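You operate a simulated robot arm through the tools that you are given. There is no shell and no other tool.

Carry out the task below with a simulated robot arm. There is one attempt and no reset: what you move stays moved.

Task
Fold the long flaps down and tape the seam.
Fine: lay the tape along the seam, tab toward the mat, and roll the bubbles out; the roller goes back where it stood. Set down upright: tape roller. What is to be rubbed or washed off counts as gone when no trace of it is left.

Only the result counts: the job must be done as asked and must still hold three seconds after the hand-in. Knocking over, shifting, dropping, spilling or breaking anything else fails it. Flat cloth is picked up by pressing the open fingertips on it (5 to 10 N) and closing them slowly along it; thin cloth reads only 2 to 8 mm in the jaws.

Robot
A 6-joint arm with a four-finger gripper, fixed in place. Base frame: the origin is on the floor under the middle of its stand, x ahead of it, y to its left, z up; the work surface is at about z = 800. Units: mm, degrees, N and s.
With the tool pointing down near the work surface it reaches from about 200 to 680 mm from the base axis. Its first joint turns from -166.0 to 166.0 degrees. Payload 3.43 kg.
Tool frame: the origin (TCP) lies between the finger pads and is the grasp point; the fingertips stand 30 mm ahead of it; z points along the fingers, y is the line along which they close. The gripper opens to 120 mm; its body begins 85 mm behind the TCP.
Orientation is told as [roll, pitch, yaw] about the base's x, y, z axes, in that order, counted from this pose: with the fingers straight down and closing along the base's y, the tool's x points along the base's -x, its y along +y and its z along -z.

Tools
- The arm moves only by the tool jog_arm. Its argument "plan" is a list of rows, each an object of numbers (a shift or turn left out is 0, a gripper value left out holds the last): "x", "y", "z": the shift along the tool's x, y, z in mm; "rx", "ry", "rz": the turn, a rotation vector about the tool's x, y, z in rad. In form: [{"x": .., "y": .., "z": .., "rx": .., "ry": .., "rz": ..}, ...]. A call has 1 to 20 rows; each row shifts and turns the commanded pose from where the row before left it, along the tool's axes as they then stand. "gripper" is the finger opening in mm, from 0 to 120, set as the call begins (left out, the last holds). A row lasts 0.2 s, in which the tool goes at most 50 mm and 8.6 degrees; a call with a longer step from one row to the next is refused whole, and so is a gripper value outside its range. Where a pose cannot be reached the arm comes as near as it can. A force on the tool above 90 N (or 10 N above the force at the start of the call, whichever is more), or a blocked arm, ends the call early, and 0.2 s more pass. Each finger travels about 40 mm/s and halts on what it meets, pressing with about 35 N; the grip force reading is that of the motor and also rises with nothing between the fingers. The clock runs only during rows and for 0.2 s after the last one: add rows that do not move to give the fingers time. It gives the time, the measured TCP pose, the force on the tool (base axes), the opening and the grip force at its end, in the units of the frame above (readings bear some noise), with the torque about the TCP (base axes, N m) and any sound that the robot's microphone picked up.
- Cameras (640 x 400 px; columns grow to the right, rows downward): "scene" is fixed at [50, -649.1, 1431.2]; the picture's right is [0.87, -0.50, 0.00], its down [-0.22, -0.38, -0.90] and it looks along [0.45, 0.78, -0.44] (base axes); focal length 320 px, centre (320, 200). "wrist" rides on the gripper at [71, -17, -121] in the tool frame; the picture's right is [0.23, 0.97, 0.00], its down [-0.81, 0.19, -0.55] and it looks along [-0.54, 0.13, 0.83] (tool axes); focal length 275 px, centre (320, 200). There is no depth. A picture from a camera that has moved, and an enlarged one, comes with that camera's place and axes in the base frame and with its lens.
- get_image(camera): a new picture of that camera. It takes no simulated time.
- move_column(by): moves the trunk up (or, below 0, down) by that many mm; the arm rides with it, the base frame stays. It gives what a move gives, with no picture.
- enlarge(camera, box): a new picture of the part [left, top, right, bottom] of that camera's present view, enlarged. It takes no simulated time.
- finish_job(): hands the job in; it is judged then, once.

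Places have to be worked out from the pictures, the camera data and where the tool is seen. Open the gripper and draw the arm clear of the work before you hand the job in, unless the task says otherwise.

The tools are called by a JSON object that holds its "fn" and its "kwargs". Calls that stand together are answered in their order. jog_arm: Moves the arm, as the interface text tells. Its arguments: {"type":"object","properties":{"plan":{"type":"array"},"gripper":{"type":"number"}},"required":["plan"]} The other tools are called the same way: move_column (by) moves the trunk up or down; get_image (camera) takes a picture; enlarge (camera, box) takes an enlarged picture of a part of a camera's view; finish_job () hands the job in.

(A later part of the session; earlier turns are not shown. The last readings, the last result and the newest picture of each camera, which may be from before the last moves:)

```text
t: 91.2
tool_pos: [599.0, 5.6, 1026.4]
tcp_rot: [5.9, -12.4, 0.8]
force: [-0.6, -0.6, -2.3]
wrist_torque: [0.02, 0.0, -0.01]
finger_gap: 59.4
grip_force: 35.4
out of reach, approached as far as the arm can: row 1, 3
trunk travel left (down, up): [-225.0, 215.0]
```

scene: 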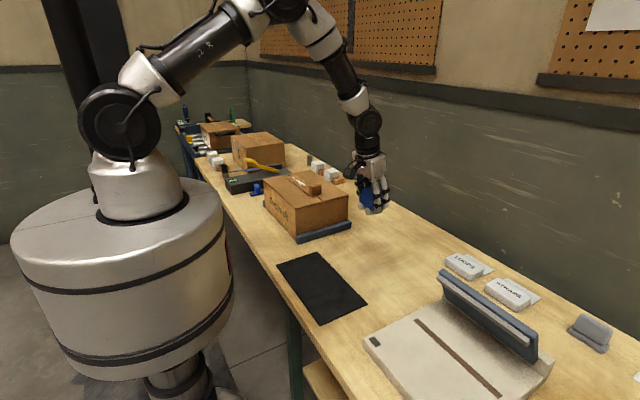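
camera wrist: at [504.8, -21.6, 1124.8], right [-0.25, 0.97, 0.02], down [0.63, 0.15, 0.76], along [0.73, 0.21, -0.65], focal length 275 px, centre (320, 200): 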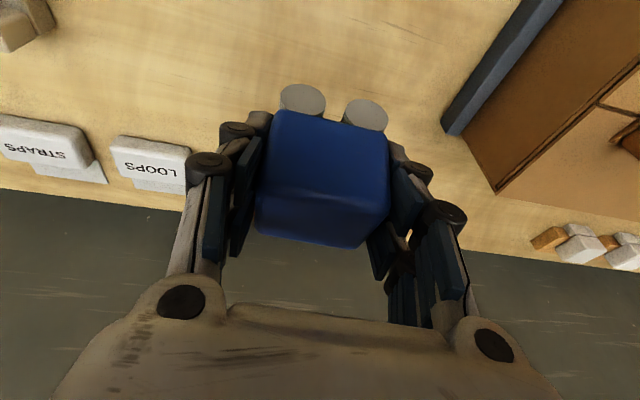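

The forearm itself slopes about 25° here, which explains the singularity. I keep turning the hand toward vertical in small steps and correct the roll afterwards.

{"fn": "jog_arm", "kwargs": {"plan": [{"ry": 0.03}, {"ry": 0.03}, {"ry": 0.03}, {"ry": 0.03}, {"ry": 0.03}, {"ry": 0.03}, {}]}}

{"fn": "jog_arm", "kwargs": {"plan": [{"rx": 0.02}, {"rx": 0.02}, {"rx": 0.02}, {}]}}

```text
t: 92.8
tool_pos: [580.5, 0.6, 1012.6]
tcp_rot: [7.7, -6.6, 1.5]
force: [-0.5, -0.4, -1.9]
wrist_torque: [-0.01, -0.01, 0.01]
finger_gap: 59.8
grip_force: 35.1
out of reach, approached as far as the arm can: row 2, 3, 4, 5
trunk travel left (down, up): [-225.0, 215.0]
```

```text
t: 93.8
tool_pos: [581.5, 0.9, 1013.0]
tcp_rot: [7.7, -6.8, 1.5]
force: [-0.2, -1.4, -1.8]
wrist_torque: [0.01, 0.03, 0.03]
finger_gap: 59.4
grip_force: 35.2
out of reach, approached as far as the arm can: row 1
trunk travel left (down, up): [-225.0, 215.0]
```

Geometry suggests the wrist is no longer singular here, yet it didn't follow the last turn. I probe with small translations to see what moves.

{"fn": "jog_arm", "kwargs": {"plan": [{"y": 5}, {"y": 5}, {}]}}

{"fn": "jog_arm", "kwargs": {"plan": [{"z": -5}, {"z": -5}, {}]}}

{"fn": "get_image", "kwargs": {"camera": "scene"}}

```text
t: 94.6
tool_pos: [571.7, 5.0, 1007.8]
tcp_rot: [6.7, -7.4, 1.5]
force: [-0.2, -0.5, -2.3]
wrist_torque: [0.02, 0.04, -0.04]
finger_gap: 59.6
grip_force: 34.9
out of reach, approached as far as the arm can: row 1, 2
trunk travel left (down, up): [-225.0, 215.0]
```

```text
t: 95.4
tool_pos: [572.2, 4.1, 1007.9]
tcp_rot: [6.8, -7.4, 1.4]
force: [0.7, -0.3, -2.1]
wrist_torque: [0.01, -0.03, 0.02]
finger_gap: 59.6
grip_force: 34.4
out of reach, approached as far as the arm can: row 1, 2
trunk travel left (down, up): [-225.0, 215.0]
```

```text
taken
```

scene: 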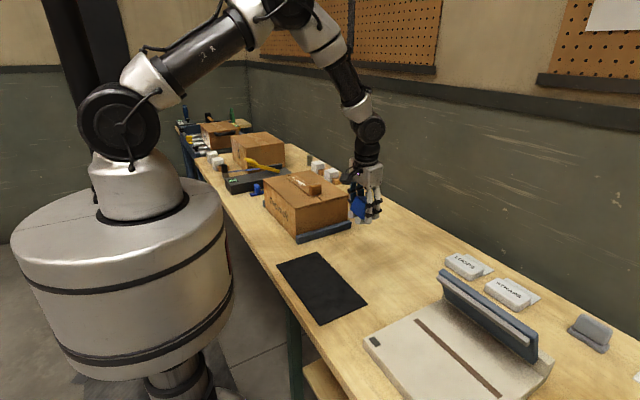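

It behaves as if a wrist joint was flipped against its limit while crossing the singularity. I go back the way it came: tilt outward again and lower, so that it unwinds on the other side.

{"fn": "jog_arm", "kwargs": {"plan": [{"ry": -0.05}, {"ry": -0.05}, {"ry": -0.05}, {"ry": -0.05}, {}]}}

{"fn": "jog_arm", "kwargs": {"plan": [{"x": 4, "z": 9}, {"x": 4, "z": 9}, {}]}}

{"fn": "enlarge", "kwargs": {"camera": "scene", "box": [290, 60, 430, 240]}}

```text
t: 96.6
tool_pos: [570.8, 4.2, 1008.6]
tcp_rot: [5.6, -18.1, 0.4]
force: [-0.7, 0.4, -2.5]
wrist_torque: [0.0, 0.02, 0.0]
finger_gap: 59.6
grip_force: 35.6
trunk travel left (down, up): [-225.0, 215.0]
```

```text
t: 97.4
tool_pos: [569.1, 5.7, 989.2]
tcp_rot: [5.6, -18.0, 0.5]
force: [0.3, 0.8, -1.7]
wrist_torque: [0.0, -0.02, 0.01]
finger_gap: 59.5
grip_force: 34.8
trunk travel left (down, up): [-225.0, 215.0]
```

```text
2.22 times, centred on (360, 150) of scene
camera zoom: at [50.0, -649.1, 1431.2], right [0.87, -0.5, 0.0], down [-0.22, -0.38, -0.9], along [0.45, 0.78, -0.44], focal length 710 px, centre (231, 311)
```

zoom: 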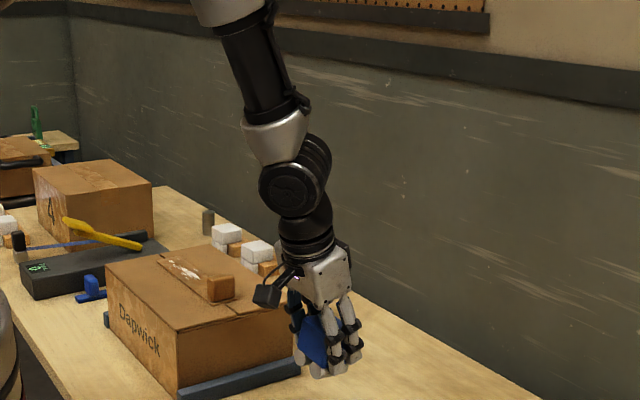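

Moves follow again without any flag. Now I remove the roll error (about 5.6°) in small steps at this attitude.

{"fn": "jog_arm", "kwargs": {"plan": [{"rx": 0.02}, {"rx": 0.02}, {"rx": 0.02}, {"rx": 0.02}, {"rx": 0.018}, {}]}}

```text
t: 98.8
tool_pos: [575.9, 9.7, 992.6]
tcp_rot: [2.2, -19.7, 0.4]
force: [0.4, -0.2, -2.4]
wrist_torque: [-0.02, -0.02, -0.01]
finger_gap: 59.9
grip_force: 34.8
out of reach, approached as far as the arm can: row 5
trunk travel left (down, up): [-225.0, 215.0]
```

Partly corrected (roll 2.2°). I tilt outward a little more and lower, then remove the rest of the roll.

{"fn": "jog_arm", "kwargs": {"plan": [{"ry": -0.04}, {"ry": -0.04}, {"ry": -0.04}, {"x": 4, "z": 9}, {"x": 4, "z": 9}, {"x": 4, "z": 9}, {}]}}

{"fn": "jog_arm", "kwargs": {"plan": [{"rx": 0.013}, {"rx": 0.013}, {"rx": 0.013}, {}]}}

```text
t: 100.4
tool_pos: [561.2, 39.9, 958.1]
tcp_rot: [-0.5, -24.8, 0.3]
force: [-0.2, 0.6, -2.4]
wrist_torque: [-0.01, -0.01, 0.01]
finger_gap: 59.9
grip_force: 34.4
out of reach, approached as far as the arm can: row 3, 4, 5
trunk travel left (down, up): [-225.0, 215.0]
```

```text
t: 101.4
tool_pos: [560.9, 39.2, 958.3]
tcp_rot: [-2.3, -24.9, 0.4]
force: [-0.9, -0.1, -2.3]
wrist_torque: [0.02, 0.01, 0.01]
finger_gap: 59.5
grip_force: 35.5
trunk travel left (down, up): [-225.0, 215.0]
```

It passed through: the commands are followed now at (561,39,958), tilt −25°. I turn the hand toward vertical in modest steps and watch.

{"fn": "jog_arm", "kwargs": {"plan": [{"rx": -0.02}, {"rx": -0.02}, {"ry": 0.06}, {"ry": 0.06}, {"ry": 0.06}, {}]}}

```text
t: 102.8
tool_pos: [562.1, 34.5, 957.9]
tcp_rot: [-1.5, -20.7, 0.4]
force: [-0.7, -0.1, -1.9]
wrist_torque: [0.0, 0.02, 0.05]
finger_gap: 59.6
grip_force: 34.6
out of reach, approached as far as the arm can: row 4, 5
trunk travel left (down, up): [-225.0, 215.0]
```

Blocked again near tilt −20°. I look closely at the wrist joint to understand how it is turned.

{"fn": "enlarge", "kwargs": {"camera": "scene", "box": [290, 80, 410, 240]}}

{"fn": "get_image", "kwargs": {"camera": "scene"}}

```text
2.50 times, centred on (350, 160) of scene
camera zoom: at [50.0, -649.1, 1431.2], right [0.87, -0.5, 0.0], down [-0.22, -0.38, -0.9], along [0.45, 0.78, -0.44], focal length 799 px, centre (245, 300)
```

zoom: 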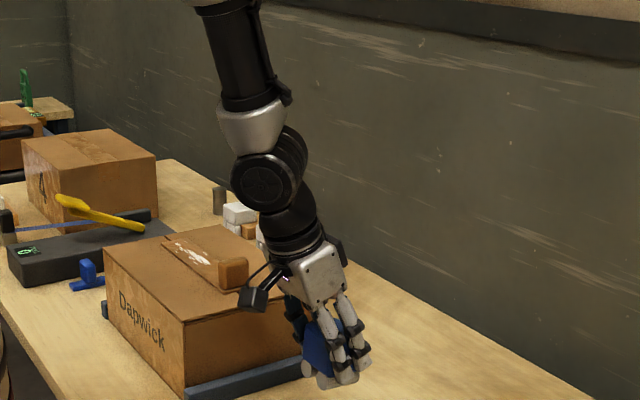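

```text
taken
```

scene: 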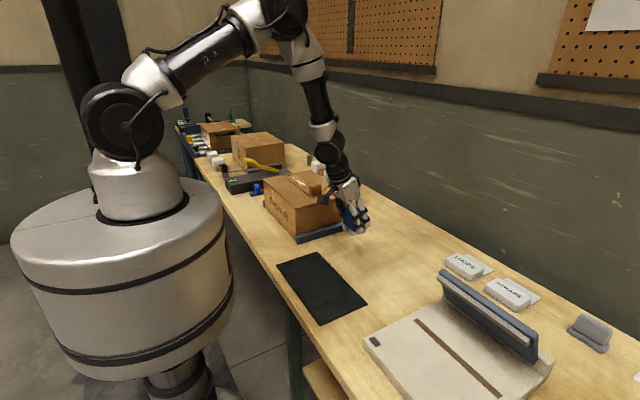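

The forearm shows a wrist roll offset from working too close to alignment. I tilt further outward to about −43°, where the wrist is well-conditioned, and move to y≈0, into the arm's own plane.

{"fn": "jog_arm", "kwargs": {"plan": [{"ry": -0.06}, {"ry": -0.08}, {"ry": -0.08}, {"ry": -0.08}, {"ry": -0.08}, {}]}}

{"fn": "enlarge", "kwargs": {"camera": "scene", "box": [290, 80, 410, 240]}}

```text
t: 104.2
tool_pos: [576.6, 62.3, 967.3]
tcp_rot: [-3.3, -39.0, 2.1]
force: [-1.3, 0.3, -2.1]
wrist_torque: [0.0, 0.01, -0.03]
finger_gap: 59.7
grip_force: 34.8
out of reach, approached as far as the arm can: row 3, 4, 5
trunk travel left (down, up): [-225.0, 215.0]
```

```text
2.50 times, centred on (350, 160) of scene
camera zoom: at [50.0, -649.1, 1431.2], right [0.87, -0.5, 0.0], down [-0.22, -0.38, -0.9], along [0.45, 0.78, -0.44], focal length 799 px, centre (245, 300)
```

zoom: 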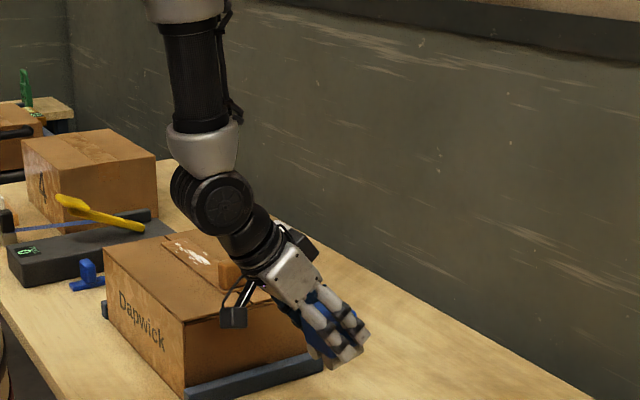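

The wrist joint is back in its normal orientation. I back away from the box by moving to y≈−5 and correct roll and yaw.

{"fn": "jog_arm", "kwargs": {"plan": [{"y": -8}, {"y": -10}, {"y": -10}, {"y": -10}, {"y": -10}, {"y": -10}, {"y": -10}, {}]}}

{"fn": "jog_arm", "kwargs": {"plan": [{"rx": -0.02}, {"rx": -0.02}, {"rx": -0.015}, {}]}}

```text
t: 106.0
tool_pos: [589.4, 60.8, 978.4]
tcp_rot: [-2.3, -39.2, 1.2]
force: [-0.4, 0.4, -2.5]
wrist_torque: [0.01, 0.01, 0.04]
finger_gap: 59.7
grip_force: 34.6
out of reach, approached as far as the arm can: row 1, 2, 3, 4, 5, 6, 7
trunk travel left (down, up): [-225.0, 215.0]
```

```text
t: 107.0
tool_pos: [588.9, 62.2, 977.7]
tcp_rot: [-2.4, -39.2, 1.1]
force: [0.0, 0.3, -2.6]
wrist_torque: [0.0, 0.02, 0.02]
finger_gap: 59.5
grip_force: 34.8
out of reach, approached as far as the arm can: row 2
trunk travel left (down, up): [-225.0, 215.0]
```

Now it makes sense: the forearm-roll joint wound up to its ±166° limit (the same limit as joint 1). The way out is to swing the tool around the forearm axis on the −y side, away from alignment: roll the hand toward −y, bring the pitch to 0, and unroll.

{"fn": "jog_arm", "kwargs": {"plan": [{"rx": 0.05}, {"rx": 0.05}, {"rx": 0.05}, {"rx": 0.05}, {"rx": 0.05}, {"rx": 0.05}, {}]}}

{"fn": "enlarge", "kwargs": {"camera": "scene", "box": [290, 80, 410, 240]}}

```text
t: 108.6
tool_pos: [589.6, 59.5, 976.6]
tcp_rot: [-18.7, -39.2, 1.2]
force: [-0.2, 0.1, -2.4]
wrist_torque: [-0.03, 0.02, 0.02]
finger_gap: 59.6
grip_force: 35.0
trunk travel left (down, up): [-225.0, 215.0]
```

```text
2.50 times, centred on (350, 160) of scene
camera zoom: at [50.0, -649.1, 1431.2], right [0.87, -0.5, 0.0], down [-0.22, -0.38, -0.9], along [0.45, 0.78, -0.44], focal length 799 px, centre (245, 300)
```

zoom: 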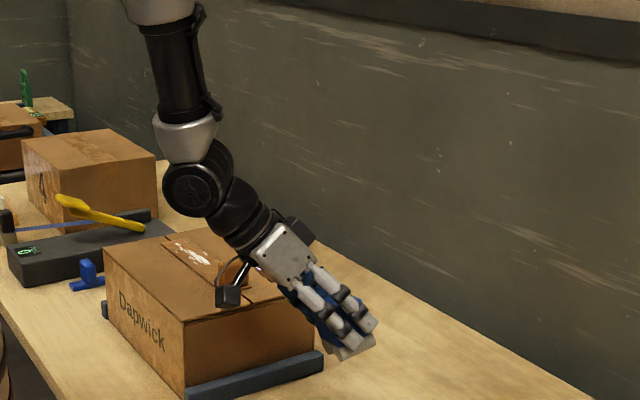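

No flags this time, so that was the cause. I shift away toward −y, then bring the pitch back while the roll is kept offset.

{"fn": "jog_arm", "kwargs": {"plan": [{"y": -20}, {"y": -20}, {"y": -20}, {"y": -20}, {"y": -20}, {}]}}

{"fn": "jog_arm", "kwargs": {"plan": [{"ry": 0.08}, {"ry": 0.08}, {"ry": 0.08}, {"ry": 0.08}, {}]}}

```text
t: 110.0
tool_pos: [569.8, -34.3, 1001.6]
tcp_rot: [-18.8, -39.2, 1.2]
force: [-0.4, 0.2, -2.5]
wrist_torque: [-0.03, 0.06, 0.0]
finger_gap: 59.7
grip_force: 34.8
trunk travel left (down, up): [-225.0, 215.0]
```

```text
t: 111.2
tool_pos: [570.4, -33.3, 1000.7]
tcp_rot: [-15.3, -21.6, -5.0]
force: [0.1, 0.3, -1.7]
wrist_torque: [0.02, 0.0, -0.02]
finger_gap: 59.8
grip_force: 35.0
trunk travel left (down, up): [-225.0, 215.0]
```

Working cleanly. I continue the pitch to near zero, then remove roll and yaw.

{"fn": "jog_arm", "kwargs": {"plan": [{"ry": 0.08}, {"ry": 0.08}, {"ry": 0.08}, {"ry": 0.08}, {"ry": 0.06}, {}]}}

{"fn": "enlarge", "kwargs": {"camera": "scene", "box": [290, 80, 410, 240]}}

```text
t: 112.6
tool_pos: [570.8, -34.2, 1002.2]
tcp_rot: [-14.4, -0.6, -10.7]
force: [0.3, 1.2, -2.8]
wrist_torque: [0.0, 0.01, 0.01]
finger_gap: 59.8
grip_force: 34.9
trunk travel left (down, up): [-225.0, 215.0]
```

```text
2.50 times, centred on (350, 160) of scene
camera zoom: at [50.0, -649.1, 1431.2], right [0.87, -0.5, 0.0], down [-0.22, -0.38, -0.9], along [0.45, 0.78, -0.44], focal length 799 px, centre (245, 300)
```

zoom: 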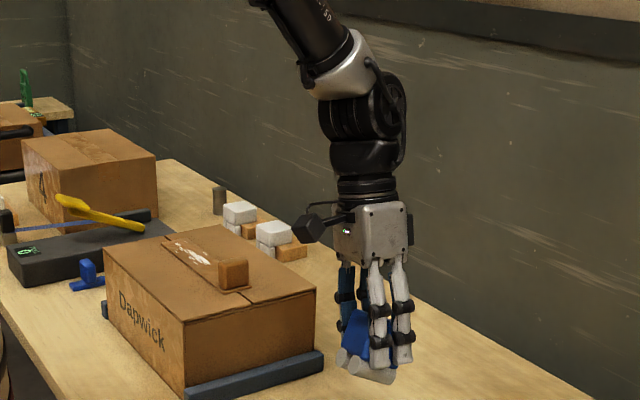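

Pitch is zero. Now I remove the roll (14.4°) and then the yaw (10.7°).

{"fn": "jog_arm", "kwargs": {"plan": [{"rx": -0.0628}, {"rx": -0.0628}, {"rx": -0.0628}, {"rx": -0.0629}, {"rz": -0.062}, {"rz": -0.062}, {"rz": -0.063}, {"ry": 0.01}, {}]}}

{"fn": "get_image", "kwargs": {"camera": "wrist"}}

{"fn": "enlarge", "kwargs": {"camera": "scene", "box": [290, 80, 410, 240]}}

```text
t: 114.6
tool_pos: [571.9, -33.2, 1002.3]
tcp_rot: [-0.1, 0.0, 0.0]
force: [0.3, 0.2, -2.3]
wrist_torque: [0.04, -0.04, 0.03]
finger_gap: 59.7
grip_force: 34.8
trunk travel left (down, up): [-225.0, 215.0]
```

```text
taken
camera wrist: at [500.0, -51.4, 1122.9], right [-0.23, 0.97, 0.0], down [0.81, 0.19, 0.55], along [0.54, 0.13, -0.83], focal length 275 px, centre (320, 200)
```

wrist: 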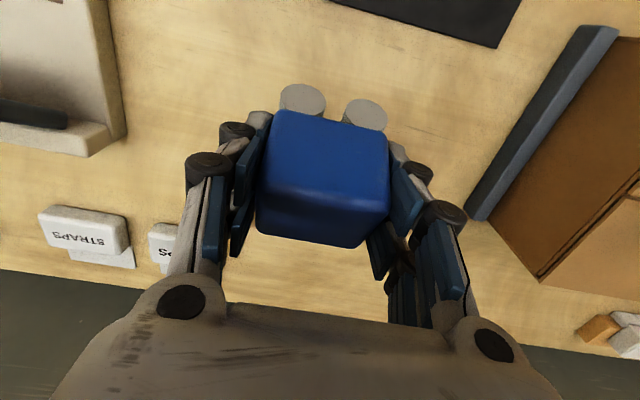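

```text
2.50 times, centred on (350, 160) of scene
camera zoom: at [50.0, -649.1, 1431.2], right [0.87, -0.5, 0.0], down [-0.22, -0.38, -0.9], along [0.45, 0.78, -0.44], focal length 799 px, centre (245, 300)
```

zoom: 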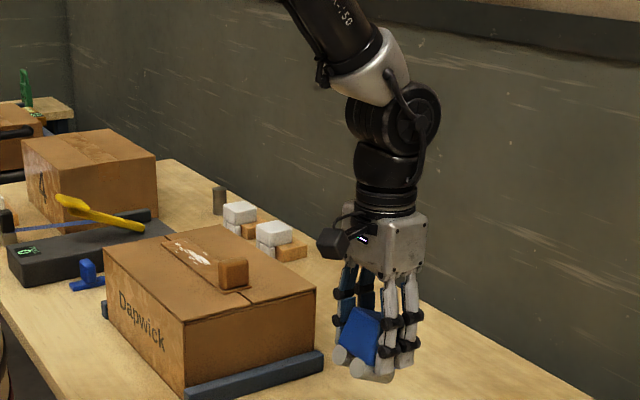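

Clean and vertical again, with the roller unchanged in the hand. I travel over to y≈400 with the hand vertical and only tilt there, where the arm is well extended and far from alignment.

{"fn": "jog_arm", "kwargs": {"plan": [{"z": -20}, {"z": -20}, {"z": -15}, {"x": 0.4, "y": 20}, {"x": 0.9, "y": 38}, {"x": 0.9, "y": 38}, {"x": 0.9, "y": 38}, {"x": 0.9, "y": 38}, {"x": 0.9, "y": 38}, {"x": 0.9, "y": 38}, {"x": 0.9, "y": 38}, {"x": 0.9, "y": 38}, {"x": 0.9, "y": 38}, {"x": 0.9, "y": 38}, {"x": 0.4, "y": 33}, {}]}}

{"fn": "jog_arm", "kwargs": {"plan": [{"ry": -0.07}, {"ry": -0.07}, {"ry": -0.07}, {"ry": -0.07}, {"ry": -0.07}, {"ry": -0.086}, {}]}}

{"fn": "enlarge", "kwargs": {"camera": "scene", "box": [250, 110, 370, 240]}}

{"fn": "get_image", "kwargs": {"camera": "wrist"}}

```text
t: 118.0
tool_pos: [559.6, 397.4, 1056.5]
tcp_rot: [-0.1, 0.0, -0.1]
force: [0.6, 0.0, -2.7]
wrist_torque: [0.06, -0.02, -0.01]
finger_gap: 59.5
grip_force: 35.0
trunk travel left (down, up): [-225.0, 215.0]
```

```text
t: 119.6
tool_pos: [560.2, 399.2, 1056.9]
tcp_rot: [-0.1, -24.9, 0.0]
force: [-1.0, 0.4, -1.7]
wrist_torque: [-0.01, 0.01, 0.0]
finger_gap: 59.5
grip_force: 34.7
trunk travel left (down, up): [-225.0, 215.0]
```

```text
3.08 times, centred on (310, 175) of scene
camera zoom: at [50.0, -649.1, 1431.2], right [0.87, -0.5, 0.0], down [-0.22, -0.38, -0.9], along [0.45, 0.78, -0.44], focal length 983 px, centre (351, 277)
```

zoom: 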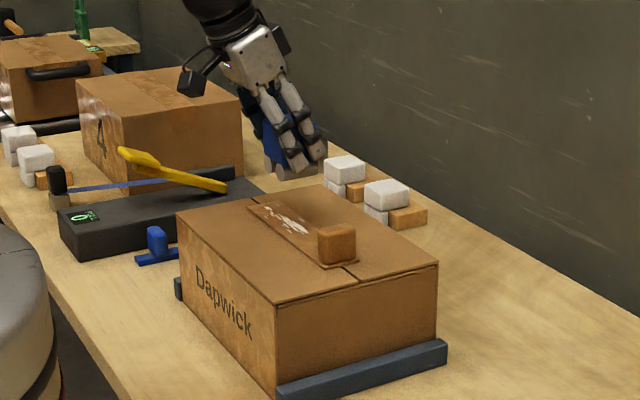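

```text
taken
camera wrist: at [445.2, 380.9, 1136.0], right [-0.21, 0.97, -0.1], down [0.5, 0.19, 0.84], along [0.84, 0.13, -0.53], focal length 275 px, centre (320, 200)
```

wrist: 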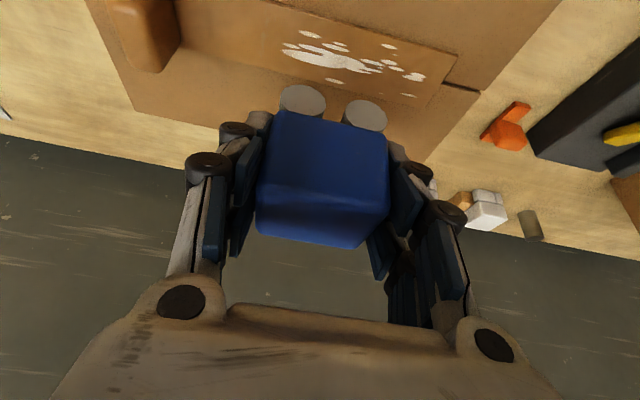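

All good. I test the far-end reach at this height with the tilted hand.

{"fn": "jog_arm", "kwargs": {"plan": [{"x": -1.4, "z": 0.6}, {"y": 22}, {"y": 22}, {"y": 22}, {"y": 22}, {}]}}

{"fn": "jog_arm", "kwargs": {"plan": [{"x": 8.5, "z": 18.1}, {"x": 8.5, "z": 18.1}, {"x": 4.2, "z": 9.1}, {}]}}

{"fn": "enlarge", "kwargs": {"camera": "scene", "box": [250, 110, 370, 240]}}

{"fn": "get_image", "kwargs": {"camera": "wrist"}}

```text
t: 121.0
tool_pos: [560.7, 486.4, 1056.5]
tcp_rot: [-0.1, -24.9, 0.0]
force: [-1.1, 0.6, -2.2]
wrist_torque: [0.0, 0.0, 0.0]
finger_gap: 59.6
grip_force: 35.3
trunk travel left (down, up): [-225.0, 215.0]
```

```text
t: 122.0
tool_pos: [562.8, 489.1, 1006.5]
tcp_rot: [-0.1, -25.0, 0.2]
force: [0.1, 0.6, -2.7]
wrist_torque: [0.0, 0.0, -0.04]
finger_gap: 59.8
grip_force: 35.4
trunk travel left (down, up): [-225.0, 215.0]
```

```text
3.08 times, centred on (310, 175) of scene
camera zoom: at [50.0, -649.1, 1431.2], right [0.87, -0.5, 0.0], down [-0.22, -0.38, -0.9], along [0.45, 0.78, -0.44], focal length 983 px, centre (351, 277)
```

zoom: 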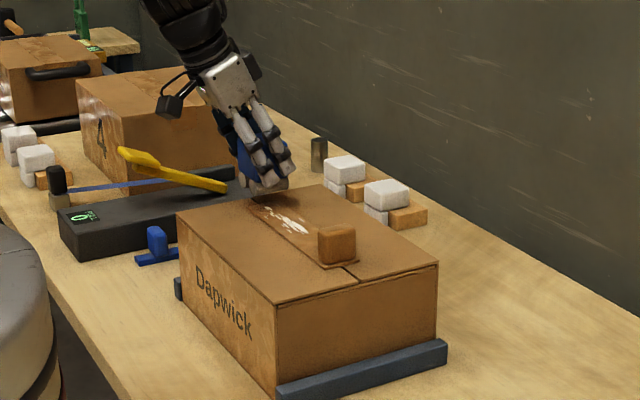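

```text
taken
camera wrist: at [447.4, 469.7, 1086.7], right [-0.21, 0.97, -0.1], down [0.5, 0.19, 0.84], along [0.84, 0.13, -0.53], focal length 275 px, centre (320, 200)
```

wrist: 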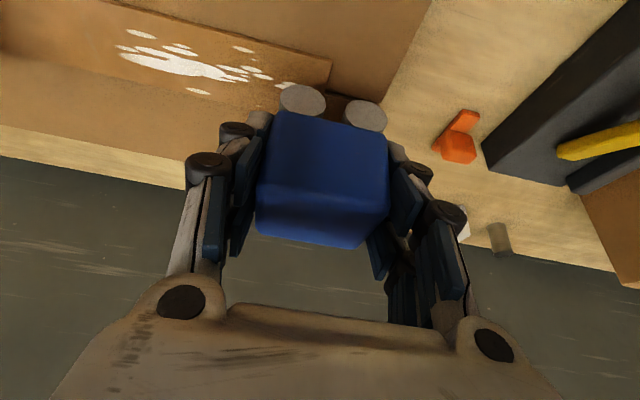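

The far end (562,487) is reachable with the tilted hand. I go back to y≈350 just beyond the tab and lower the roller toward the tape.

{"fn": "jog_arm", "kwargs": {"plan": [{"y": -17}, {"y": -20}, {"y": -20}, {"y": -20}, {"y": -20}, {"y": -20}, {"y": -20}, {}]}}

{"fn": "jog_arm", "kwargs": {"plan": [{"x": 4.2, "z": 9.1}, {"x": 3.4, "z": 7.3}, {"x": 0.85, "z": 1.8}, {}]}}

{"fn": "enlarge", "kwargs": {"camera": "scene", "box": [280, 130, 360, 220]}}

{"fn": "get_image", "kwargs": {"camera": "wrist"}}

```text
t: 123.8
tool_pos: [564.2, 349.3, 1007.4]
tcp_rot: [0.0, -25.0, 0.2]
force: [0.4, -0.4, -1.6]
wrist_torque: [0.01, 0.0, -0.02]
finger_gap: 59.5
grip_force: 35.5
trunk travel left (down, up): [-225.0, 215.0]
```

```text
t: 124.8
tool_pos: [563.9, 348.6, 988.0]
tcp_rot: [0.0, -25.1, 0.0]
force: [-1.8, -0.5, 8.1]
wrist_torque: [0.05, 0.11, -0.03]
finger_gap: 59.7
grip_force: 35.4
trunk travel left (down, up): [-225.0, 215.0]
```

```text
4.44 times, centred on (320, 175) of scene
camera zoom: at [50.0, -649.1, 1431.2], right [0.87, -0.5, 0.0], down [-0.22, -0.38, -0.9], along [0.45, 0.78, -0.44], focal length 1420 px, centre (320, 311)
```

zoom: 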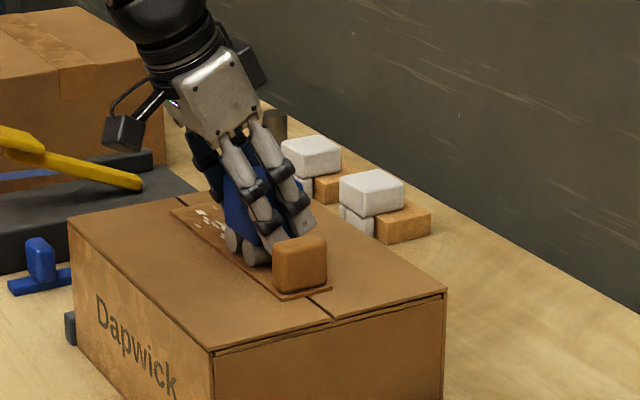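

```text
taken
camera wrist: at [448.0, 332.3, 1067.7], right [-0.21, 0.97, -0.1], down [0.5, 0.19, 0.84], along [0.84, 0.13, -0.53], focal length 275 px, centre (320, 200)
```

wrist: 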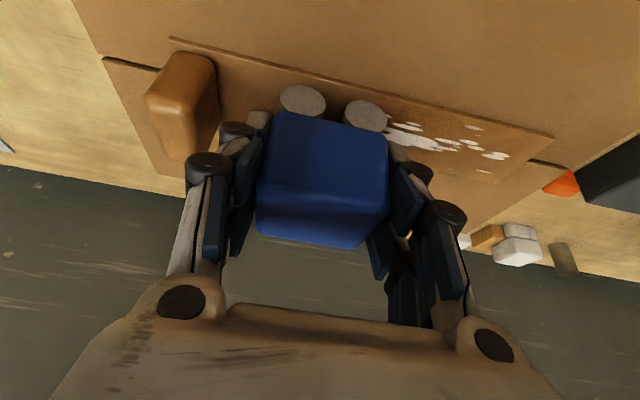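

Contact at about 10 N net. I zoom in to verify the wheels sit centred across the tape width before rolling.

{"fn": "enlarge", "kwargs": {"camera": "wrist", "box": [250, 30, 410, 150]}}

{"fn": "enlarge", "kwargs": {"camera": "scene", "box": [295, 160, 345, 210]}}

```text
3.33 times, centred on (330, 90) of wrist
camera zoom: at [448.0, 332.3, 1067.7], right [-0.21, 0.97, -0.1], down [0.5, 0.19, 0.84], along [0.84, 0.13, -0.53], focal length 918 px, centre (287, 567)
```

zoom: 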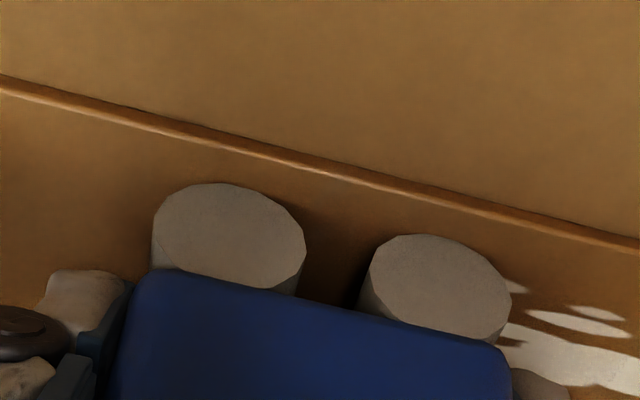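

```text
8.00 times, centred on (320, 185) of scene
camera zoom: at [50.0, -649.1, 1431.2], right [0.87, -0.5, 0.0], down [-0.22, -0.38, -0.9], along [0.45, 0.78, -0.44], focal length 2557 px, centre (320, 320)
```

zoom: 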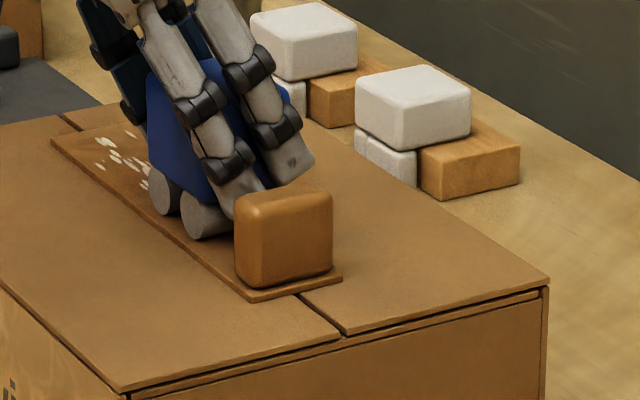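

The wheels cover x≈543–585.5 while the tape spans 538–586, so I lift slightly, shift 2.3 mm toward −x, and lower again to a gentle contact.

{"fn": "jog_arm", "kwargs": {"plan": [{"x": -2.1, "z": -4.5}, {"x": 2.08, "z": -0.97}, {"x": 2.1, "z": 4.5}, {}]}}

{"fn": "enlarge", "kwargs": {"camera": "wrist", "box": [250, 30, 410, 150]}}

```text
t: 125.8
tool_pos: [561.3, 349.5, 988.7]
tcp_rot: [0.1, -25.1, 0.0]
force: [-0.7, -1.5, 10.8]
wrist_torque: [0.11, 0.16, 0.0]
finger_gap: 59.5
grip_force: 34.3
trunk travel left (down, up): [-225.0, 215.0]
```

```text
3.33 times, centred on (330, 90) of wrist
camera zoom: at [445.4, 331.3, 1067.5], right [-0.21, 0.97, -0.1], down [0.5, 0.19, 0.85], along [0.84, 0.13, -0.53], focal length 918 px, centre (287, 567)
```

zoom: 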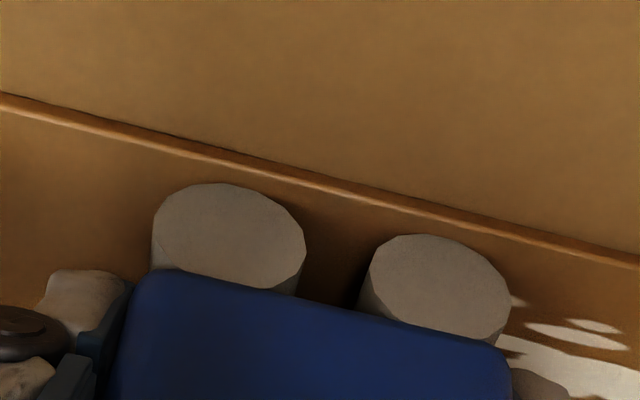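

Centred now, with about 11 N reading. I roll 30 mm toward +y slowly and check that the tape stays put and how the bubbles react.

{"fn": "jog_arm", "kwargs": {"plan": [{"y": 5}, {"y": 7}, {"y": 8}, {"y": 8}, {"y": 7}, {}]}}

{"fn": "get_image", "kwargs": {"camera": "wrist"}}

{"fn": "enlarge", "kwargs": {"camera": "scene", "box": [290, 150, 350, 210]}}

```text
t: 127.2
tool_pos: [559.3, 386.0, 988.0]
tcp_rot: [0.0, -25.0, 0.0]
force: [0.0, -3.5, 11.2]
wrist_torque: [-0.06, 0.09, 0.02]
finger_gap: 59.6
grip_force: 35.2
trunk travel left (down, up): [-225.0, 215.0]
```

```text
taken
camera wrist: at [443.8, 366.7, 1067.6], right [-0.21, 0.97, -0.1], down [0.5, 0.19, 0.84], along [0.84, 0.13, -0.53], focal length 275 px, centre (320, 200)
```

wrist: 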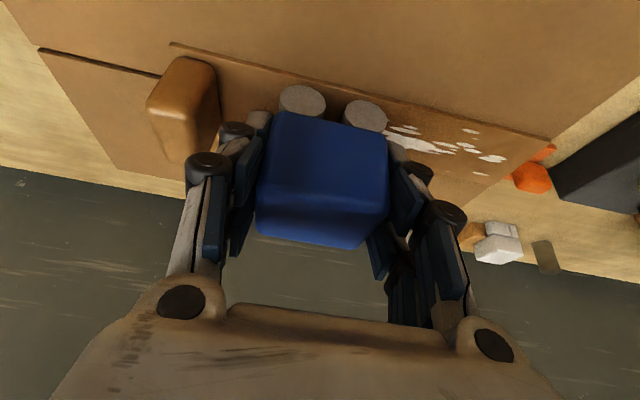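

```text
6.67 times, centred on (320, 180) of scene
camera zoom: at [50.0, -649.1, 1431.2], right [0.87, -0.5, 0.0], down [-0.22, -0.38, -0.9], along [0.45, 0.78, -0.44], focal length 2131 px, centre (320, 333)
```

zoom: 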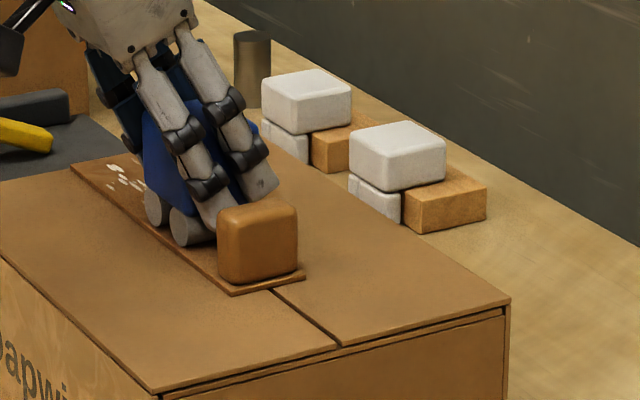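

The tape was dragged along with the roller by about 34 mm, so the wheels aren't turning; my low-set fingertips are probably braking them. First I drag the tape back the same distance with the same contact, then check its position.

{"fn": "jog_arm", "kwargs": {"plan": [{"y": -5}, {"y": -7}, {"y": -8}, {"y": -8}, {"y": -6.5}, {}]}}

{"fn": "get_image", "kwargs": {"camera": "wrist"}}

{"fn": "enlarge", "kwargs": {"camera": "scene", "box": [290, 150, 350, 210]}}

```text
t: 128.6
tool_pos: [559.1, 351.4, 988.0]
tcp_rot: [-0.1, -25.0, 0.1]
force: [0.6, 5.3, 14.3]
wrist_torque: [0.33, 0.07, -0.05]
finger_gap: 59.5
grip_force: 34.9
trunk travel left (down, up): [-225.0, 215.0]
```

```text
taken
camera wrist: at [444.3, 333.4, 1067.4], right [-0.21, 0.97, -0.1], down [0.5, 0.19, 0.84], along [0.84, 0.13, -0.53], focal length 275 px, centre (320, 200)
```

wrist: 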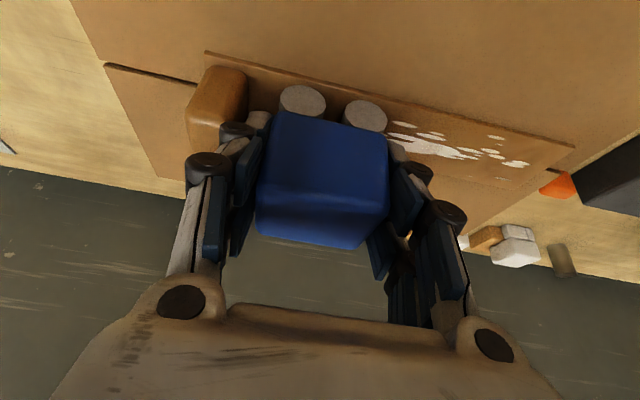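

```text
6.67 times, centred on (320, 180) of scene
camera zoom: at [50.0, -649.1, 1431.2], right [0.87, -0.5, 0.0], down [-0.22, -0.38, -0.9], along [0.45, 0.78, -0.44], focal length 2131 px, centre (320, 333)
```

zoom: 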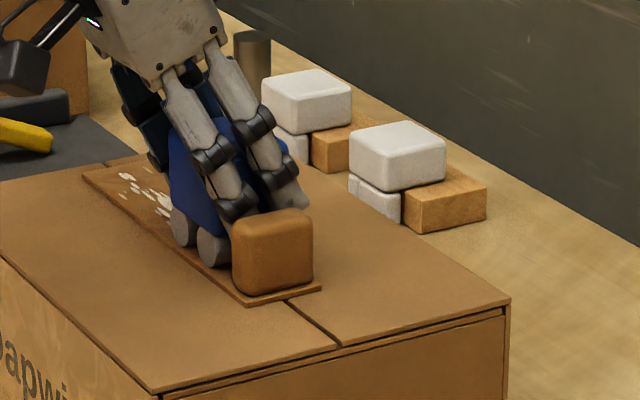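

The roller slid back relative to the tape this time and is now close to the tab. I lift off and step away from the tab, then measure where the tape lies.

{"fn": "jog_arm", "kwargs": {"plan": [{"x": -2.1, "z": -4.5}, {"x": -4.2, "z": -9.1}, {"y": 12}, {"y": 12}, {"x": -8.5, "z": -18.1}, {"x": -8.5, "z": -18.1}, {"x": -4.2, "z": -9.1}, {}]}}

{"fn": "get_image", "kwargs": {"camera": "wrist"}}

{"fn": "enlarge", "kwargs": {"camera": "scene", "box": [260, 150, 360, 230]}}

```text
t: 130.4
tool_pos: [561.2, 374.9, 1051.8]
tcp_rot: [-0.1, -24.9, 0.1]
force: [-0.4, 0.4, -2.5]
wrist_torque: [0.0, -0.01, -0.01]
finger_gap: 59.6
grip_force: 35.0
trunk travel left (down, up): [-225.0, 215.0]
```

```text
taken
camera wrist: at [446.4, 357.0, 1131.5], right [-0.21, 0.97, -0.1], down [0.5, 0.19, 0.84], along [0.84, 0.13, -0.53], focal length 275 px, centre (320, 200)
```

wrist: 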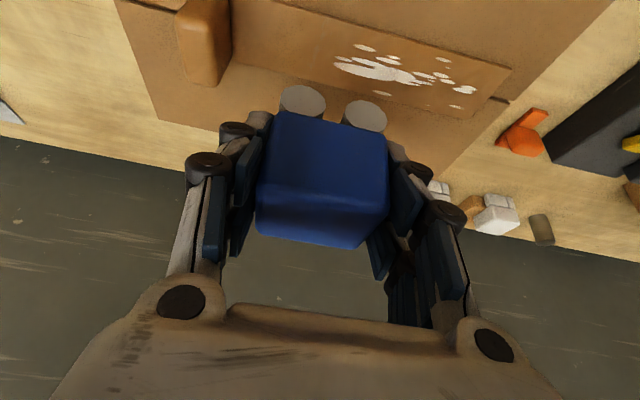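

```text
5.00 times, centred on (310, 190) of scene
camera zoom: at [50.0, -649.1, 1431.2], right [0.87, -0.5, 0.0], down [-0.22, -0.38, -0.9], along [0.45, 0.78, -0.44], focal length 1598 px, centre (370, 250)
```

zoom: 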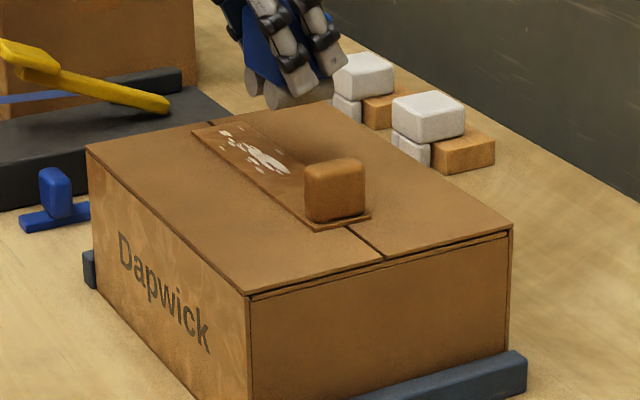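

I zoom the wrist view for a precise position of the tape relative to the seam.

{"fn": "enlarge", "kwargs": {"camera": "wrist", "box": [420, 30, 540, 130]}}

{"fn": "enlarge", "kwargs": {"camera": "wrist", "box": [110, 0, 250, 100]}}

{"fn": "enlarge", "kwargs": {"camera": "scene", "box": [290, 165, 350, 205]}}

```text
4.00 times, centred on (480, 80) of wrist
camera zoom: at [446.4, 357.0, 1131.5], right [-0.21, 0.97, -0.1], down [0.5, 0.19, 0.84], along [0.84, 0.13, -0.53], focal length 1101 px, centre (-320, 680)
```

zoom: 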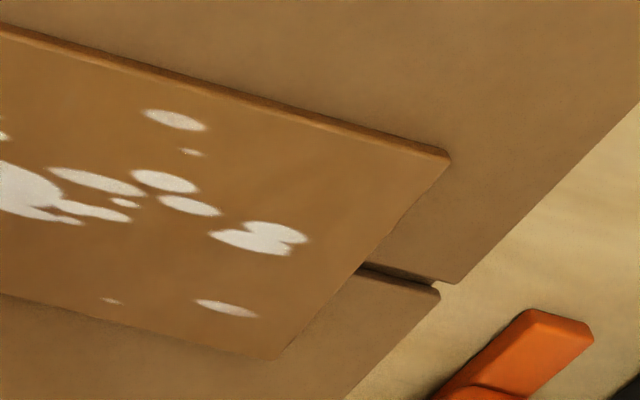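

```text
4.00 times, centred on (180, 50) of wrist
camera zoom: at [446.4, 357.0, 1131.5], right [-0.21, 0.97, -0.1], down [0.5, 0.19, 0.84], along [0.84, 0.13, -0.53], focal length 1101 px, centre (880, 800)
```

zoom: 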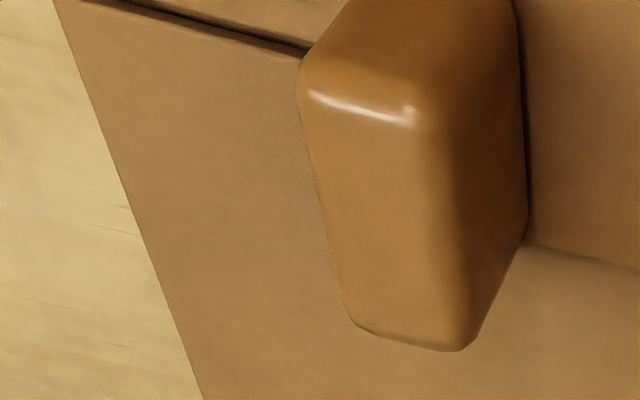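

```text
10.00 times, centred on (320, 185) of scene
camera zoom: at [50.0, -649.1, 1431.2], right [0.87, -0.5, 0.0], down [-0.22, -0.38, -0.9], along [0.45, 0.78, -0.44], focal length 3196 px, centre (320, 350)
```

zoom: 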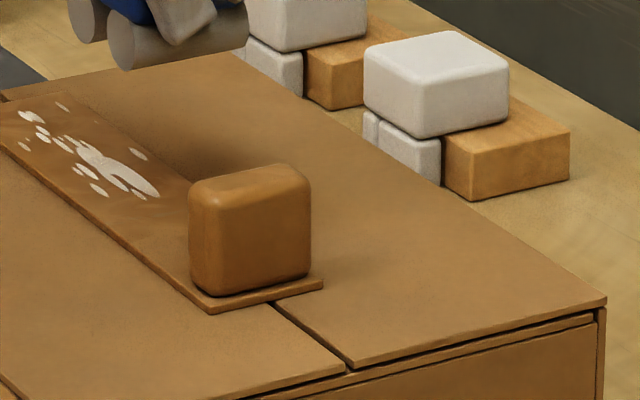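

The tape now lies about 20 mm too far toward +y (283–505), otherwise on the seam. With firmer pressure the tape should hold while the wheels turn, and any drag toward −y only helps re-centre it. So I'll roll from the far end toward −y with more force. First I move to y≈486 and come down.

{"fn": "jog_arm", "kwargs": {"plan": [{"y": 20}, {"y": 25}, {"y": 25}, {"y": 25}, {"y": 16}, {"x": 8.5, "z": 18.1}, {"x": 8.5, "z": 18.1}, {"x": 5.1, "z": 10.9}, {}]}}

{"fn": "jog_arm", "kwargs": {"plan": [{"x": 1.7, "z": 3.6}, {"x": 1.3, "z": 2.7}, {"x": 0.85, "z": 1.8}, {}]}}

{"fn": "enlarge", "kwargs": {"camera": "scene", "box": [280, 140, 360, 210]}}

{"fn": "get_image", "kwargs": {"camera": "wrist"}}

```text
t: 132.4
tool_pos: [560.1, 485.5, 999.0]
tcp_rot: [-0.2, -25.0, 0.0]
force: [-0.2, -0.2, -2.5]
wrist_torque: [-0.01, 0.02, -0.01]
finger_gap: 59.5
grip_force: 34.7
trunk travel left (down, up): [-225.0, 215.0]
```

```text
t: 133.4
tool_pos: [561.0, 485.5, 990.3]
tcp_rot: [-0.1, -25.0, 0.0]
force: [-0.3, -0.2, -1.9]
wrist_torque: [0.0, 0.01, -0.01]
finger_gap: 59.5
grip_force: 34.7
trunk travel left (down, up): [-225.0, 215.0]
```

```text
5.71 times, centred on (320, 175) of scene
camera zoom: at [50.0, -649.1, 1431.2], right [0.87, -0.5, 0.0], down [-0.22, -0.38, -0.9], along [0.45, 0.78, -0.44], focal length 1826 px, centre (320, 343)
```

zoom: 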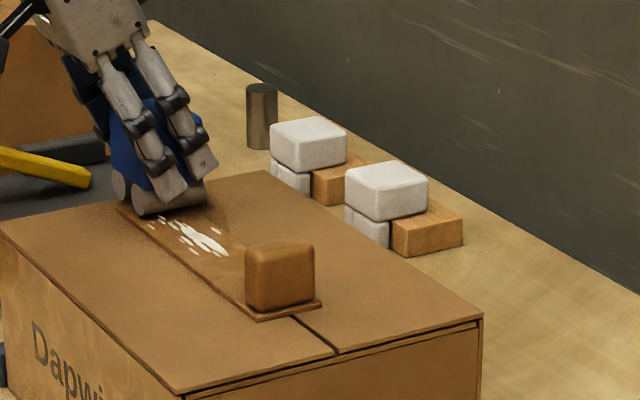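

```text
taken
camera wrist: at [445.6, 467.9, 1070.2], right [-0.21, 0.97, -0.1], down [0.5, 0.19, 0.84], along [0.84, 0.13, -0.53], focal length 275 px, centre (320, 200)
```

wrist: 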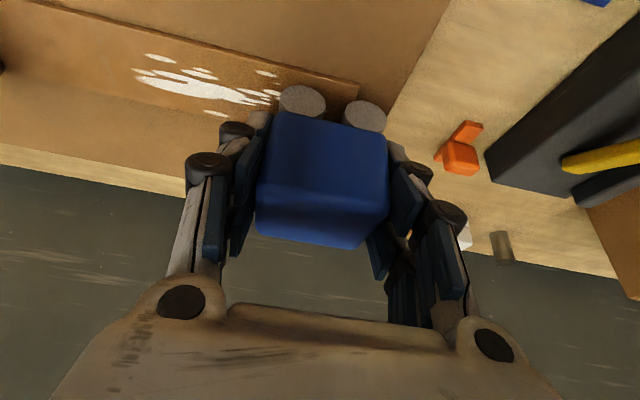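

Not yet in contact at TCP 990. I lower in small steps to a firm contact.

{"fn": "jog_arm", "kwargs": {"plan": [{"x": 0.85, "z": 1.8}, {"x": 0.85, "z": 1.8}, {"x": 0.42, "z": 0.9}, {}]}}

{"fn": "jog_arm", "kwargs": {"plan": [{"x": 0.42, "z": 0.9}, {"x": 0.42, "z": 0.9}, {}]}}

```text
t: 134.4
tool_pos: [561.6, 484.5, 987.9]
tcp_rot: [0.1, -25.1, -0.1]
force: [-0.7, 0.9, 10.0]
wrist_torque: [-0.21, 0.08, -0.02]
finger_gap: 59.7
grip_force: 34.7
trunk travel left (down, up): [-225.0, 215.0]
```

```text
t: 135.2
tool_pos: [561.2, 484.9, 988.6]
tcp_rot: [0.1, -25.2, 0.1]
force: [1.0, 1.7, 21.1]
wrist_torque: [-0.31, 0.09, 0.04]
finger_gap: 59.7
grip_force: 35.1
trunk travel left (down, up): [-225.0, 215.0]
```

Now 21 N. I roll 20 mm toward −y and check the relative motion.

{"fn": "jog_arm", "kwargs": {"plan": [{"y": -3}, {"y": -5}, {"y": -6}, {"y": -6}, {}]}}

{"fn": "get_image", "kwargs": {"camera": "wrist"}}

{"fn": "enlarge", "kwargs": {"camera": "scene", "box": [280, 140, 360, 210]}}

```text
t: 136.4
tool_pos: [559.8, 465.9, 987.0]
tcp_rot: [0.1, -25.4, -0.1]
force: [0.8, 9.5, 24.6]
wrist_torque: [0.08, 0.24, -0.04]
finger_gap: 59.8
grip_force: 34.5
trunk travel left (down, up): [-225.0, 215.0]
```

```text
taken
camera wrist: at [444.2, 448.1, 1065.7], right [-0.21, 0.97, -0.1], down [0.5, 0.19, 0.85], along [0.84, 0.13, -0.52], focal length 275 px, centre (320, 200)
```

wrist: 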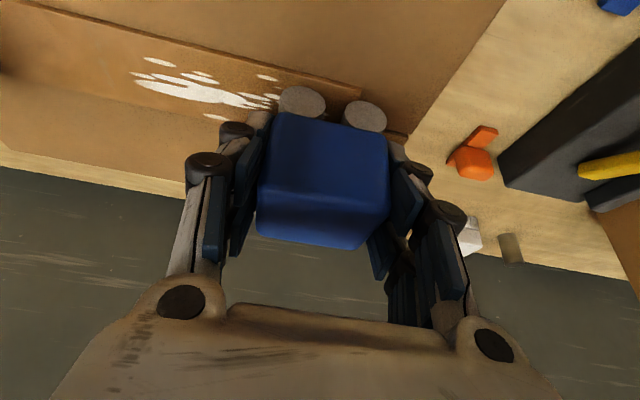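

```text
5.71 times, centred on (320, 175) of scene
camera zoom: at [50.0, -649.1, 1431.2], right [0.87, -0.5, 0.0], down [-0.22, -0.38, -0.9], along [0.45, 0.78, -0.44], focal length 1826 px, centre (320, 343)
```

zoom: 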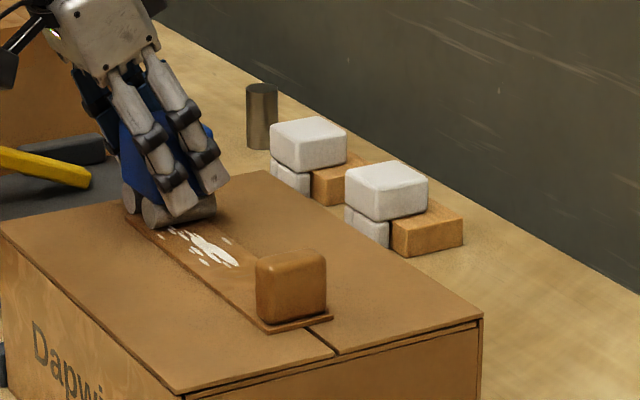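

The tape followed again (fy 9.5 N), which conveniently re-centred it to about 263–486, but shows the wheels are blocked by my low grip on them. The roller stands level on the tape, so I unload it, open, move the hand up about 17 mm and re-grip only the upper body.

{"fn": "jog_arm", "kwargs": {"plan": [{"x": -0.85, "z": -1.8}, {"x": -0.75, "z": -1.6}, {}]}}

{"fn": "jog_arm", "kwargs": {"plan": [{}, {}, {}], "gripper": 85}}

{"fn": "get_image", "kwargs": {"camera": "wrist"}}

{"fn": "enlarge", "kwargs": {"camera": "scene", "box": [280, 130, 360, 210]}}

```text
t: 137.2
tool_pos: [560.3, 464.0, 988.3]
tcp_rot: [-0.2, -25.0, 0.0]
force: [1.1, 4.1, 11.9]
wrist_torque: [0.15, -0.02, 0.0]
finger_gap: 59.6
grip_force: 35.3
trunk travel left (down, up): [-225.0, 215.0]
```

```text
t: 138.0
tool_pos: [560.1, 465.6, 987.1]
tcp_rot: [-0.2, -25.0, 0.1]
force: [0.3, 0.0, 0.1]
wrist_torque: [-0.04, -0.01, 0.0]
finger_gap: 85.0
grip_force: 0.0
trunk travel left (down, up): [-225.0, 215.0]
```

```text
taken
camera wrist: at [444.9, 447.1, 1066.9], right [-0.21, 0.97, -0.1], down [0.5, 0.19, 0.84], along [0.84, 0.13, -0.53], focal length 275 px, centre (320, 200)
```

wrist: 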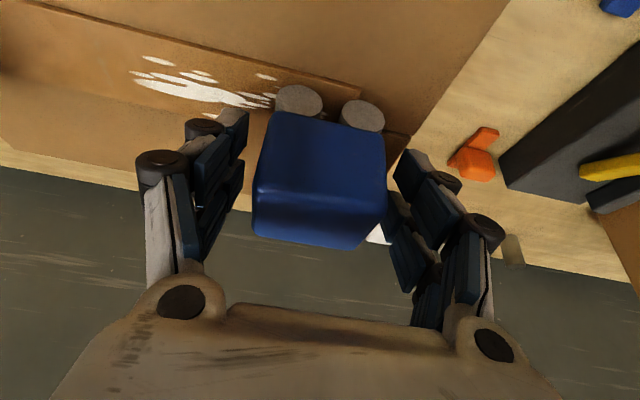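

```text
5.00 times, centred on (320, 170) of scene
camera zoom: at [50.0, -649.1, 1431.2], right [0.87, -0.5, 0.0], down [-0.22, -0.38, -0.9], along [0.45, 0.78, -0.44], focal length 1598 px, centre (320, 350)
```

zoom: 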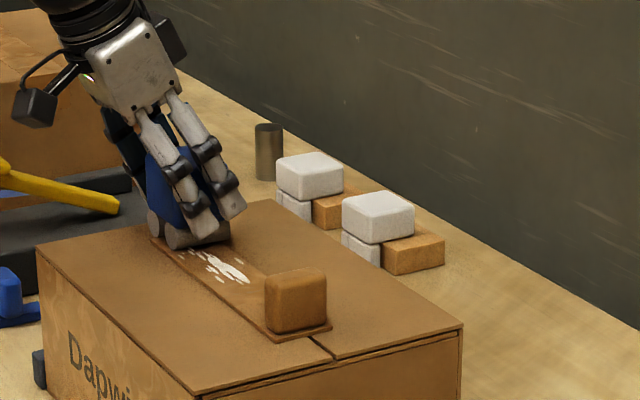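

The roller stands freely on the tape. I raise the hand 18 mm and re-grip around the upper body, clear of the wheels.

{"fn": "jog_arm", "kwargs": {"plan": [{"x": -3.8, "z": -8.2}, {"x": -3.8, "z": -8.1}, {}]}}

{"fn": "jog_arm", "kwargs": {"plan": [{}, {}, {}, {}, {}], "gripper": 20}}

{"fn": "get_image", "kwargs": {"camera": "wrist"}}

{"fn": "enlarge", "kwargs": {"camera": "scene", "box": [280, 130, 360, 210]}}

```text
t: 138.8
tool_pos: [560.7, 466.1, 1004.9]
tcp_rot: [0.0, -25.0, 0.1]
force: [-0.2, 0.0, 0.2]
wrist_torque: [0.01, 0.03, -0.01]
finger_gap: 84.9
grip_force: 0.0
trunk travel left (down, up): [-225.0, 215.0]
```

```text
t: 140.0
tool_pos: [559.5, 464.9, 1003.4]
tcp_rot: [-0.1, -25.0, -0.1]
force: [0.5, -0.6, 0.2]
wrist_torque: [-0.06, 0.03, -0.03]
finger_gap: 59.7
grip_force: 35.1
trunk travel left (down, up): [-225.0, 215.0]
```

```text
taken
camera wrist: at [445.0, 447.9, 1084.2], right [-0.21, 0.97, -0.1], down [0.5, 0.19, 0.84], along [0.84, 0.13, -0.53], focal length 275 px, centre (320, 200)
```

wrist: 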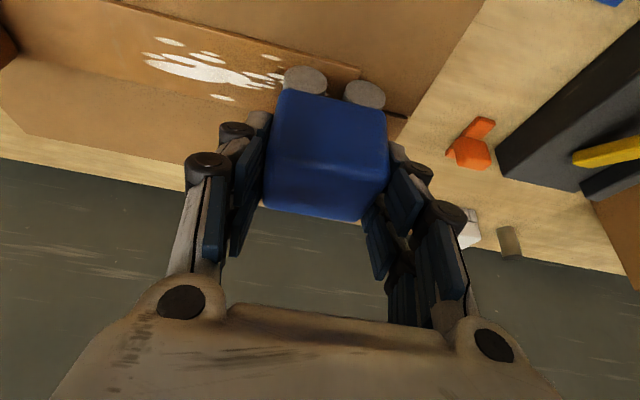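

```text
5.00 times, centred on (320, 170) of scene
camera zoom: at [50.0, -649.1, 1431.2], right [0.87, -0.5, 0.0], down [-0.22, -0.38, -0.9], along [0.45, 0.78, -0.44], focal length 1598 px, centre (320, 350)
```

zoom: 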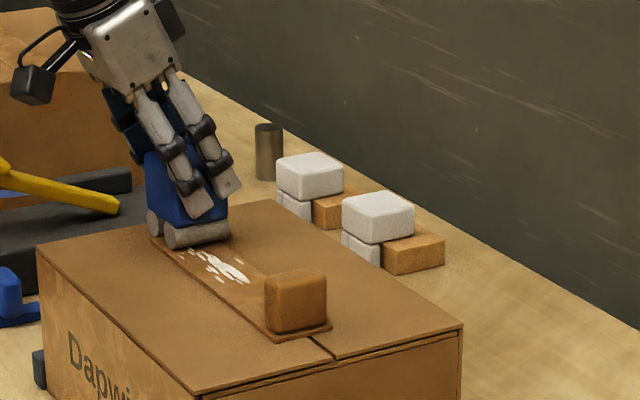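

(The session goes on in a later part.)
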